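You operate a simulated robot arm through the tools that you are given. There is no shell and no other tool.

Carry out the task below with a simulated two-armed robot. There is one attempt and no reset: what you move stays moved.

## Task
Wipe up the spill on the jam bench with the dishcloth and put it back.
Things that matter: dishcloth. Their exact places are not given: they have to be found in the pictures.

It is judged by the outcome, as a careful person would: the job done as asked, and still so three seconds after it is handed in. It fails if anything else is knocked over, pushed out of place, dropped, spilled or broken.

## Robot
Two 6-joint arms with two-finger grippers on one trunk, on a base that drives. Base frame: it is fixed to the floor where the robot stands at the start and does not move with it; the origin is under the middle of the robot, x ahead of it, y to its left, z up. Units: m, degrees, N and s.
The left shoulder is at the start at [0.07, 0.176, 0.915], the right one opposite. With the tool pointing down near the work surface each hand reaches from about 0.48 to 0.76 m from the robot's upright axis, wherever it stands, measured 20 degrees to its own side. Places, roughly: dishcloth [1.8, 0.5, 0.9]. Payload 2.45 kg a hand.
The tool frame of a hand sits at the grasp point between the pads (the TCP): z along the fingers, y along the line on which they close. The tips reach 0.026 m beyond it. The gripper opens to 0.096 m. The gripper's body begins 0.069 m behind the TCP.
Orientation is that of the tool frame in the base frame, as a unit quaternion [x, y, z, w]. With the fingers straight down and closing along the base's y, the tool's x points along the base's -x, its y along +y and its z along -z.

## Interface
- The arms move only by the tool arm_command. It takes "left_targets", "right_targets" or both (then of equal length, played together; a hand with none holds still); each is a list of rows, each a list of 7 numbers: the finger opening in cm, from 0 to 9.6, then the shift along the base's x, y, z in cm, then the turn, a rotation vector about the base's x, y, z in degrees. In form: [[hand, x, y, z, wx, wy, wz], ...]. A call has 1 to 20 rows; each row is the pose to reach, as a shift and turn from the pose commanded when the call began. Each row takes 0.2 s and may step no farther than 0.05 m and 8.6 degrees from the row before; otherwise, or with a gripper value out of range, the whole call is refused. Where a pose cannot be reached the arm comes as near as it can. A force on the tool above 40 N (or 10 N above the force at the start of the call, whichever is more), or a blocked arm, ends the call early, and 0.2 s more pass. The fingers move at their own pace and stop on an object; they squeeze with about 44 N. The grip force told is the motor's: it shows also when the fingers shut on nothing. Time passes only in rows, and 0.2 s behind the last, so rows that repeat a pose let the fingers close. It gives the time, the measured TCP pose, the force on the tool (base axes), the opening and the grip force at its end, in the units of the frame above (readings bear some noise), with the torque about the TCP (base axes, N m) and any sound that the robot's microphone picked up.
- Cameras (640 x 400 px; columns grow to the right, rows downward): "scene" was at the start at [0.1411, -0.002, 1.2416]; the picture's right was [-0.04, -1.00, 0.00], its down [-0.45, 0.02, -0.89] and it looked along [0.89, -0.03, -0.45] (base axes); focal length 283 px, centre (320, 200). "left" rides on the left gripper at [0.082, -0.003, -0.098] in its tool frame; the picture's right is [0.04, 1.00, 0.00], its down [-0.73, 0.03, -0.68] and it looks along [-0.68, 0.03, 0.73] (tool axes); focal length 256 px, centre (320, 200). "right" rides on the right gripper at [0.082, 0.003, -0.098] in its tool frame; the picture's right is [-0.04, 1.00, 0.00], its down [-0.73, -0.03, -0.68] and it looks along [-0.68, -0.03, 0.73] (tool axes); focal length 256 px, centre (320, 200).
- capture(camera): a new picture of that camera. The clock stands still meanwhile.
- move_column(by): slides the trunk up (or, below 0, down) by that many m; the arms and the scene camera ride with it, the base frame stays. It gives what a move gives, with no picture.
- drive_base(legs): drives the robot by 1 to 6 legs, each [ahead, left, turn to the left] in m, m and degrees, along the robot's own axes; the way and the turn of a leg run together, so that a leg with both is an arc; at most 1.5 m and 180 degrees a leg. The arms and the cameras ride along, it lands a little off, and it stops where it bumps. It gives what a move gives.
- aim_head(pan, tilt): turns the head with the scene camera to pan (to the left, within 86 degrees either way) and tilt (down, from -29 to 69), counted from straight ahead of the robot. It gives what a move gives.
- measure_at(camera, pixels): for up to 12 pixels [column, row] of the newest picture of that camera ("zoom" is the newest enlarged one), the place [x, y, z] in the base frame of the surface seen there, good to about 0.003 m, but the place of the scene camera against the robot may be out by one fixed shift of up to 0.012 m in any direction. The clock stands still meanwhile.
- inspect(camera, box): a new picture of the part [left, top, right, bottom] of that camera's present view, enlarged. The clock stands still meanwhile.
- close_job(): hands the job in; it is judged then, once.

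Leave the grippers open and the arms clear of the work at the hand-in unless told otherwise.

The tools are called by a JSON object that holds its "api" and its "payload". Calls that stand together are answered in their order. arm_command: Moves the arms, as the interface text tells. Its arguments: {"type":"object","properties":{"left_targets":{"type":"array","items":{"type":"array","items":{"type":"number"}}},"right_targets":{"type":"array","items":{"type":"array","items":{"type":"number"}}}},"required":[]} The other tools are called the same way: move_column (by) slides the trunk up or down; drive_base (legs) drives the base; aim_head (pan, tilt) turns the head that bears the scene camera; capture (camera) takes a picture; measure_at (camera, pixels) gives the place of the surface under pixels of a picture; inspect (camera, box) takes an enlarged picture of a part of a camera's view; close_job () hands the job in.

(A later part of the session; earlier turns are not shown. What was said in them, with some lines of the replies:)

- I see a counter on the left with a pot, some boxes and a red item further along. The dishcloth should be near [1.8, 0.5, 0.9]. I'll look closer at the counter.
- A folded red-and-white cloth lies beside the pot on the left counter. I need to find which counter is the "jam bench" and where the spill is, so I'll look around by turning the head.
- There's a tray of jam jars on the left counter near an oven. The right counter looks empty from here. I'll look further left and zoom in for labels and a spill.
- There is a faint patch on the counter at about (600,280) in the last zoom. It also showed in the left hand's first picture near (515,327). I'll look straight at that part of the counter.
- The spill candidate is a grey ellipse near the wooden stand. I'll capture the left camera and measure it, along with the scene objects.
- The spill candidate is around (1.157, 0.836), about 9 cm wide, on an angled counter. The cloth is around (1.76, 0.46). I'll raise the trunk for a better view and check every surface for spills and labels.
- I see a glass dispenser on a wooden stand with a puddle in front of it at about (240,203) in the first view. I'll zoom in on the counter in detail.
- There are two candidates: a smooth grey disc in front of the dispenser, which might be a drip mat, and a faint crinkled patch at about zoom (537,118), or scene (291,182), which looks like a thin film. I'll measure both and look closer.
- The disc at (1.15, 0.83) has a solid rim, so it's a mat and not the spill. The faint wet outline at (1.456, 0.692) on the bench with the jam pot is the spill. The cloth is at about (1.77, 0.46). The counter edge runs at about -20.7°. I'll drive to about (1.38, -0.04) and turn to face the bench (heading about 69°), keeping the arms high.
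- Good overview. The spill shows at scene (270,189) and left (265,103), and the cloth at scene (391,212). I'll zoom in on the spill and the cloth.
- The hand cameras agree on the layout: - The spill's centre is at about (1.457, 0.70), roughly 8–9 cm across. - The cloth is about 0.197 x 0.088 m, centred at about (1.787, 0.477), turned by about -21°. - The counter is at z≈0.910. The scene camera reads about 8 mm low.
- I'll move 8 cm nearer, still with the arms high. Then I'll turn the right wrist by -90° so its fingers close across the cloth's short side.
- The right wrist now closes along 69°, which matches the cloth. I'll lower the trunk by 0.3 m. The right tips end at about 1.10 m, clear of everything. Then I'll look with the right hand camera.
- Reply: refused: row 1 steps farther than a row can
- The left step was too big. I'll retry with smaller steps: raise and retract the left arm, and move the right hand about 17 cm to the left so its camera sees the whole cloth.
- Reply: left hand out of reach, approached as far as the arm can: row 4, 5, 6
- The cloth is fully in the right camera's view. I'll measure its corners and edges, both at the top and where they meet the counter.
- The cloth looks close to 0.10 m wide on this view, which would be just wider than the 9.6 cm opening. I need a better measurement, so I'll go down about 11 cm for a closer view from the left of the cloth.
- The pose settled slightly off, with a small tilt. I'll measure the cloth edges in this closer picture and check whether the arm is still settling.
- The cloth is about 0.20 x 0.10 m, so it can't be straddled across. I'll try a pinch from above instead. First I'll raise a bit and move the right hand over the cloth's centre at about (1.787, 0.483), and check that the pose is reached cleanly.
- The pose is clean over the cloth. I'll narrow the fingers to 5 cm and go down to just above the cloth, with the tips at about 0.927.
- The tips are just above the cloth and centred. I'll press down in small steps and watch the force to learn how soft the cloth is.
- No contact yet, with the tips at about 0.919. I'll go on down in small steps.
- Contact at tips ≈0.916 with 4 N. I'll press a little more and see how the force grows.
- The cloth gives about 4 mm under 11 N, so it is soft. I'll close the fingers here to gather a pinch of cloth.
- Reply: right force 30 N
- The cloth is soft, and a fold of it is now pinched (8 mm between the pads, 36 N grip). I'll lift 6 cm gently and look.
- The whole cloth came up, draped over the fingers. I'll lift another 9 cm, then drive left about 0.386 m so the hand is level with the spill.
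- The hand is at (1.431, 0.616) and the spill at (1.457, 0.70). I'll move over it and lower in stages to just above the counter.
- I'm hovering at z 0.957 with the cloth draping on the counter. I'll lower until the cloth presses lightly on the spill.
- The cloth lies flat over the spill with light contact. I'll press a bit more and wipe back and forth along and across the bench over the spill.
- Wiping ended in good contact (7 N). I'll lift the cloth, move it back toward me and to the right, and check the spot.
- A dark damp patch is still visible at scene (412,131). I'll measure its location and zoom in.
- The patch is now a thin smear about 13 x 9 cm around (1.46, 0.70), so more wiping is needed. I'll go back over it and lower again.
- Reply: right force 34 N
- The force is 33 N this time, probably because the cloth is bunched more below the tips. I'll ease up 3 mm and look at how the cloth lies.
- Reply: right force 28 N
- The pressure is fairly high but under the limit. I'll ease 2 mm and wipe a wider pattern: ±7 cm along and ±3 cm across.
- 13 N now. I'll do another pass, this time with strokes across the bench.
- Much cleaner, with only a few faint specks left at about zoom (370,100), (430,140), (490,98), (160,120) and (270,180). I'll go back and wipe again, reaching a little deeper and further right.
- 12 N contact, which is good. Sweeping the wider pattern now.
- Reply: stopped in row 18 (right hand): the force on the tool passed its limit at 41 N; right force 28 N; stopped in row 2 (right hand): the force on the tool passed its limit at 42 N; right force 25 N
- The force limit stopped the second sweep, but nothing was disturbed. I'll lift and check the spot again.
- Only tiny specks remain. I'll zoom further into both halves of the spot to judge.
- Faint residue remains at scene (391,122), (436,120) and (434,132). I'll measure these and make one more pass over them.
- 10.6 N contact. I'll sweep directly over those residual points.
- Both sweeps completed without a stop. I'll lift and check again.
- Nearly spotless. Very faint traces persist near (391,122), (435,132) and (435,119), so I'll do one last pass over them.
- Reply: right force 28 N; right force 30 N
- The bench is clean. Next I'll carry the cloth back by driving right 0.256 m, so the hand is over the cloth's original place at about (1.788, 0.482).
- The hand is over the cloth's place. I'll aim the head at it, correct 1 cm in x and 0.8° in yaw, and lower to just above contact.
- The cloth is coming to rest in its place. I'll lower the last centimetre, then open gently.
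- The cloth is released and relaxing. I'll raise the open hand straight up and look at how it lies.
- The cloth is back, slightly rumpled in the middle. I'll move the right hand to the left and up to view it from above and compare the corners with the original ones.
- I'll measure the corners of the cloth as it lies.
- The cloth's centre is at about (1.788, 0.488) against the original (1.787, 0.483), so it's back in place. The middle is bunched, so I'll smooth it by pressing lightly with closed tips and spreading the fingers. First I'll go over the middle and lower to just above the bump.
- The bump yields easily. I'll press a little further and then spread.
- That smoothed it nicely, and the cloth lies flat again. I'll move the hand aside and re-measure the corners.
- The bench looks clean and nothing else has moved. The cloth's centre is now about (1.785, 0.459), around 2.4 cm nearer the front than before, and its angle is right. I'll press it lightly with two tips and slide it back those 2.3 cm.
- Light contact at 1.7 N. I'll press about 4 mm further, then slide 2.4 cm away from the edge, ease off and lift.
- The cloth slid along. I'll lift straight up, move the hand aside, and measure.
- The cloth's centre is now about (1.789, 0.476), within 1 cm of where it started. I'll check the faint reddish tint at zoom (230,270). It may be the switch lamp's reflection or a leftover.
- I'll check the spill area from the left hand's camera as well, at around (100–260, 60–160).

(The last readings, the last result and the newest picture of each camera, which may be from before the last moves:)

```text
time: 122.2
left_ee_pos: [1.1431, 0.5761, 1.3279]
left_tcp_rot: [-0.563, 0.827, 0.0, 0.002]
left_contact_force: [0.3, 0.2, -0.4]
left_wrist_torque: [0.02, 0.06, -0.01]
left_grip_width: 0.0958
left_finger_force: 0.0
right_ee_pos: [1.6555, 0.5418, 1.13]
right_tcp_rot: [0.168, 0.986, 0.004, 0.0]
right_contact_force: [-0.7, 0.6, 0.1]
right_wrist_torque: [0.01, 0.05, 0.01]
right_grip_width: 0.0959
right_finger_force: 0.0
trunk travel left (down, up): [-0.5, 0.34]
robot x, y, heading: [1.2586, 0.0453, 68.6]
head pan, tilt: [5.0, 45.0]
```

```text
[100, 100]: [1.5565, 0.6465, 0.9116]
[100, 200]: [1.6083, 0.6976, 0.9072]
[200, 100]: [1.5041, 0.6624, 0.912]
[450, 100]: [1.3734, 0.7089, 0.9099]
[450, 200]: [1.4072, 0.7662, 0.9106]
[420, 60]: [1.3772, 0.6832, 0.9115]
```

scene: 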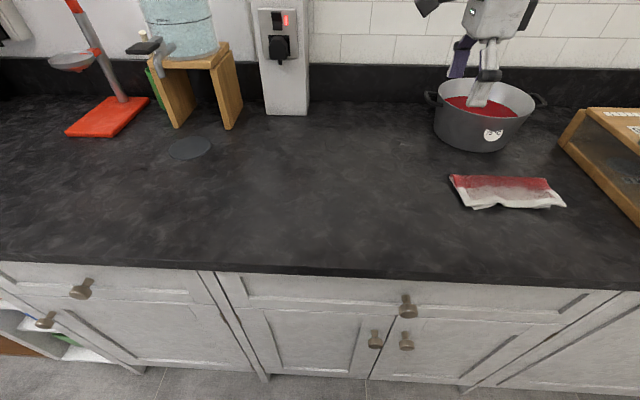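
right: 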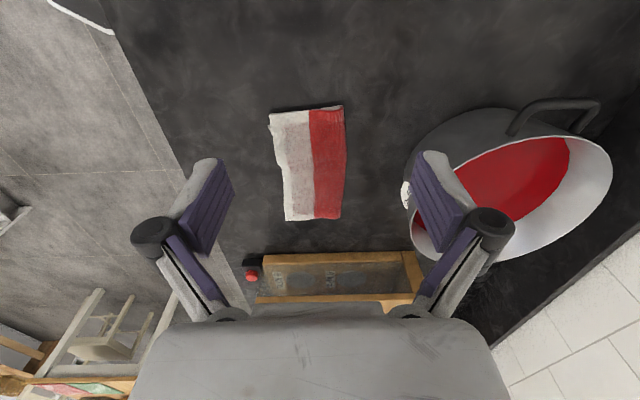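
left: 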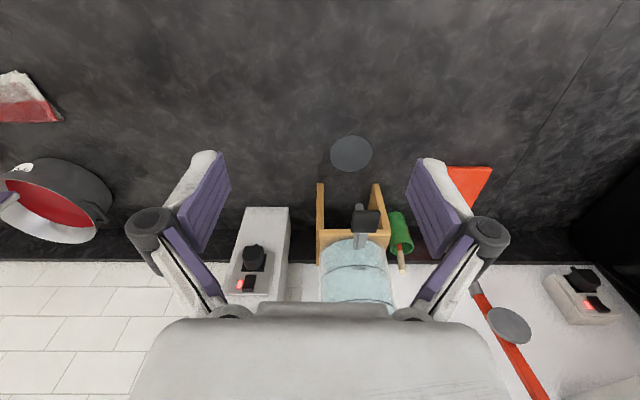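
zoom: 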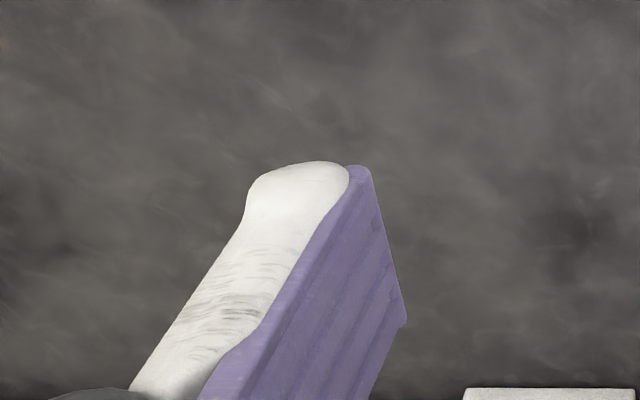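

The spill area is clean from this camera too. I'll raise the trunk and back away so both open hands are clear of the bench.

{"api": "move_column", "payload": {"by": 0.2}}

{"api": "drive_base", "payload": {"legs": [[-0.35, 0, 0]]}}

{"api": "aim_head", "payload": {"pan": 0, "tilt": 40}}

{"api": "capture", "payload": {"camera": "scene"}}

{"api": "inspect", "payload": {"camera": "scene", "box": [200, 100, 520, 300]}}

```text
time: 124.4
left_ee_pos: [1.142, 0.5763, 1.5276]
left_tcp_rot: [-0.563, 0.827, 0.0, 0.002]
left_contact_force: [0.4, -0.3, -1.1]
left_wrist_torque: [-0.02, -0.01, 0.0]
left_grip_width: 0.0959
left_finger_force: 0.0
right_ee_pos: [1.6546, 0.5428, 1.3295]
right_tcp_rot: [0.168, 0.986, 0.004, 0.002]
right_contact_force: [-0.2, -0.6, -1.1]
right_wrist_torque: [-0.01, -0.03, 0.06]
right_grip_width: 0.0959
right_finger_force: 0.0
trunk travel left (down, up): [-0.7, 0.14]
robot x, y, heading: [1.2538, 0.0475, 68.3]
head pan, tilt: [5.0, 45.0]
```

```text
time: 126.6
left_ee_pos: [1.0141, 0.2545, 1.5288]
left_tcp_rot: [-0.564, 0.826, -0.001, 0.001]
left_contact_force: [-0.1, 0.7, 0.2]
left_wrist_torque: [-0.02, 0.03, -0.02]
left_grip_width: 0.0962
left_finger_force: 0.2
right_ee_pos: [1.5277, 0.2203, 1.329]
right_tcp_rot: [0.167, 0.986, 0.004, 0.001]
right_contact_force: [0.6, -0.1, -0.8]
right_wrist_torque: [-0.02, -0.03, 0.0]
right_grip_width: 0.0959
right_finger_force: 0.1
trunk travel left (down, up): [-0.7, 0.14]
robot x, y, heading: [1.133, -0.2755, 68.7]
head pan, tilt: [5.0, 45.0]
```

```text
time: 127.3
left_ee_pos: [1.0138, 0.2525, 1.5275]
left_tcp_rot: [-0.564, 0.826, -0.001, 0.001]
left_contact_force: [-0.7, -0.7, 0.4]
left_wrist_torque: [-0.05, 0.0, 0.0]
left_grip_width: 0.0962
left_finger_force: 0.1
right_ee_pos: [1.5268, 0.2189, 1.3303]
right_tcp_rot: [0.167, 0.986, 0.003, 0.001]
right_contact_force: [-0.6, 0.6, -0.2]
right_wrist_torque: [0.0, -0.01, -0.01]
right_grip_width: 0.0961
right_finger_force: 0.1
trunk travel left (down, up): [-0.7, 0.14]
robot x, y, heading: [1.1307, -0.2756, 68.7]
head pan, tilt: [0.0, 40.0]
```

```text
taken
```

scene: 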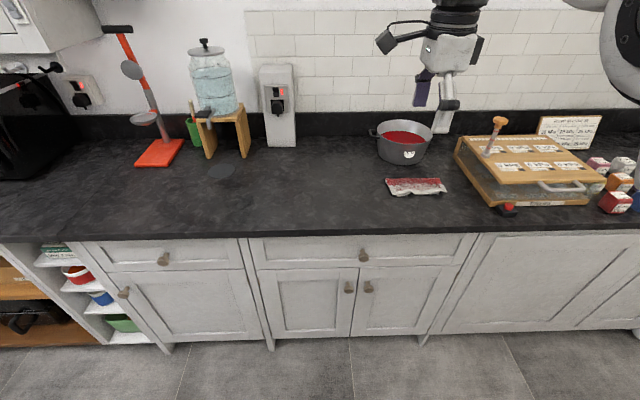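

```text
2.00 times, centred on (360, 200) of scene
```

zoom: 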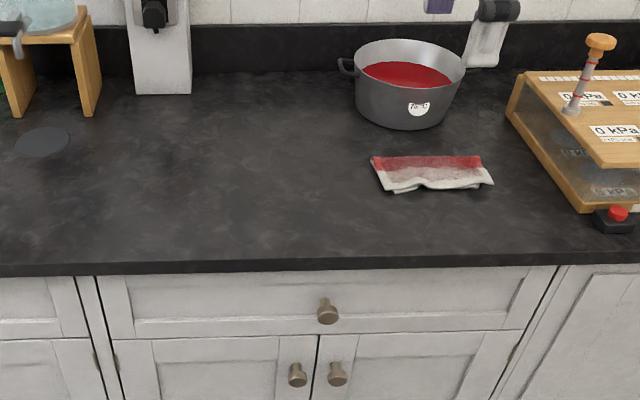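

The bench is clean and the cloth lies back beside the pot. Nothing else has moved, and both grippers are open and clear of the bench. I'm handing the job in.

{"api": "close_job", "payload": {}}

```text
The job is handed in.
```

I wiped up the spill with the dishcloth and put the cloth back beside the jam pot. I've handed the job in.

- **Spill:** it was a thin wet film about 8–9 cm across, near the jam pot. After several passes, no trace showed in the scene camera or the left hand's camera.
- **Which bench:** nothing was labelled "jam bench", so I took it to be the counter with the jam pot. I took the grey disc in front of the water dispenser to be a drip mat and left it alone.
- **Dishcloth:** it lies within about 1 cm of where it started, at roughly the same angle. It is a little rumpled along its front edge.
- **Everything else:** nothing looked moved, knocked over or spilled in the last picture. Both grippers are open and clear of the bench.
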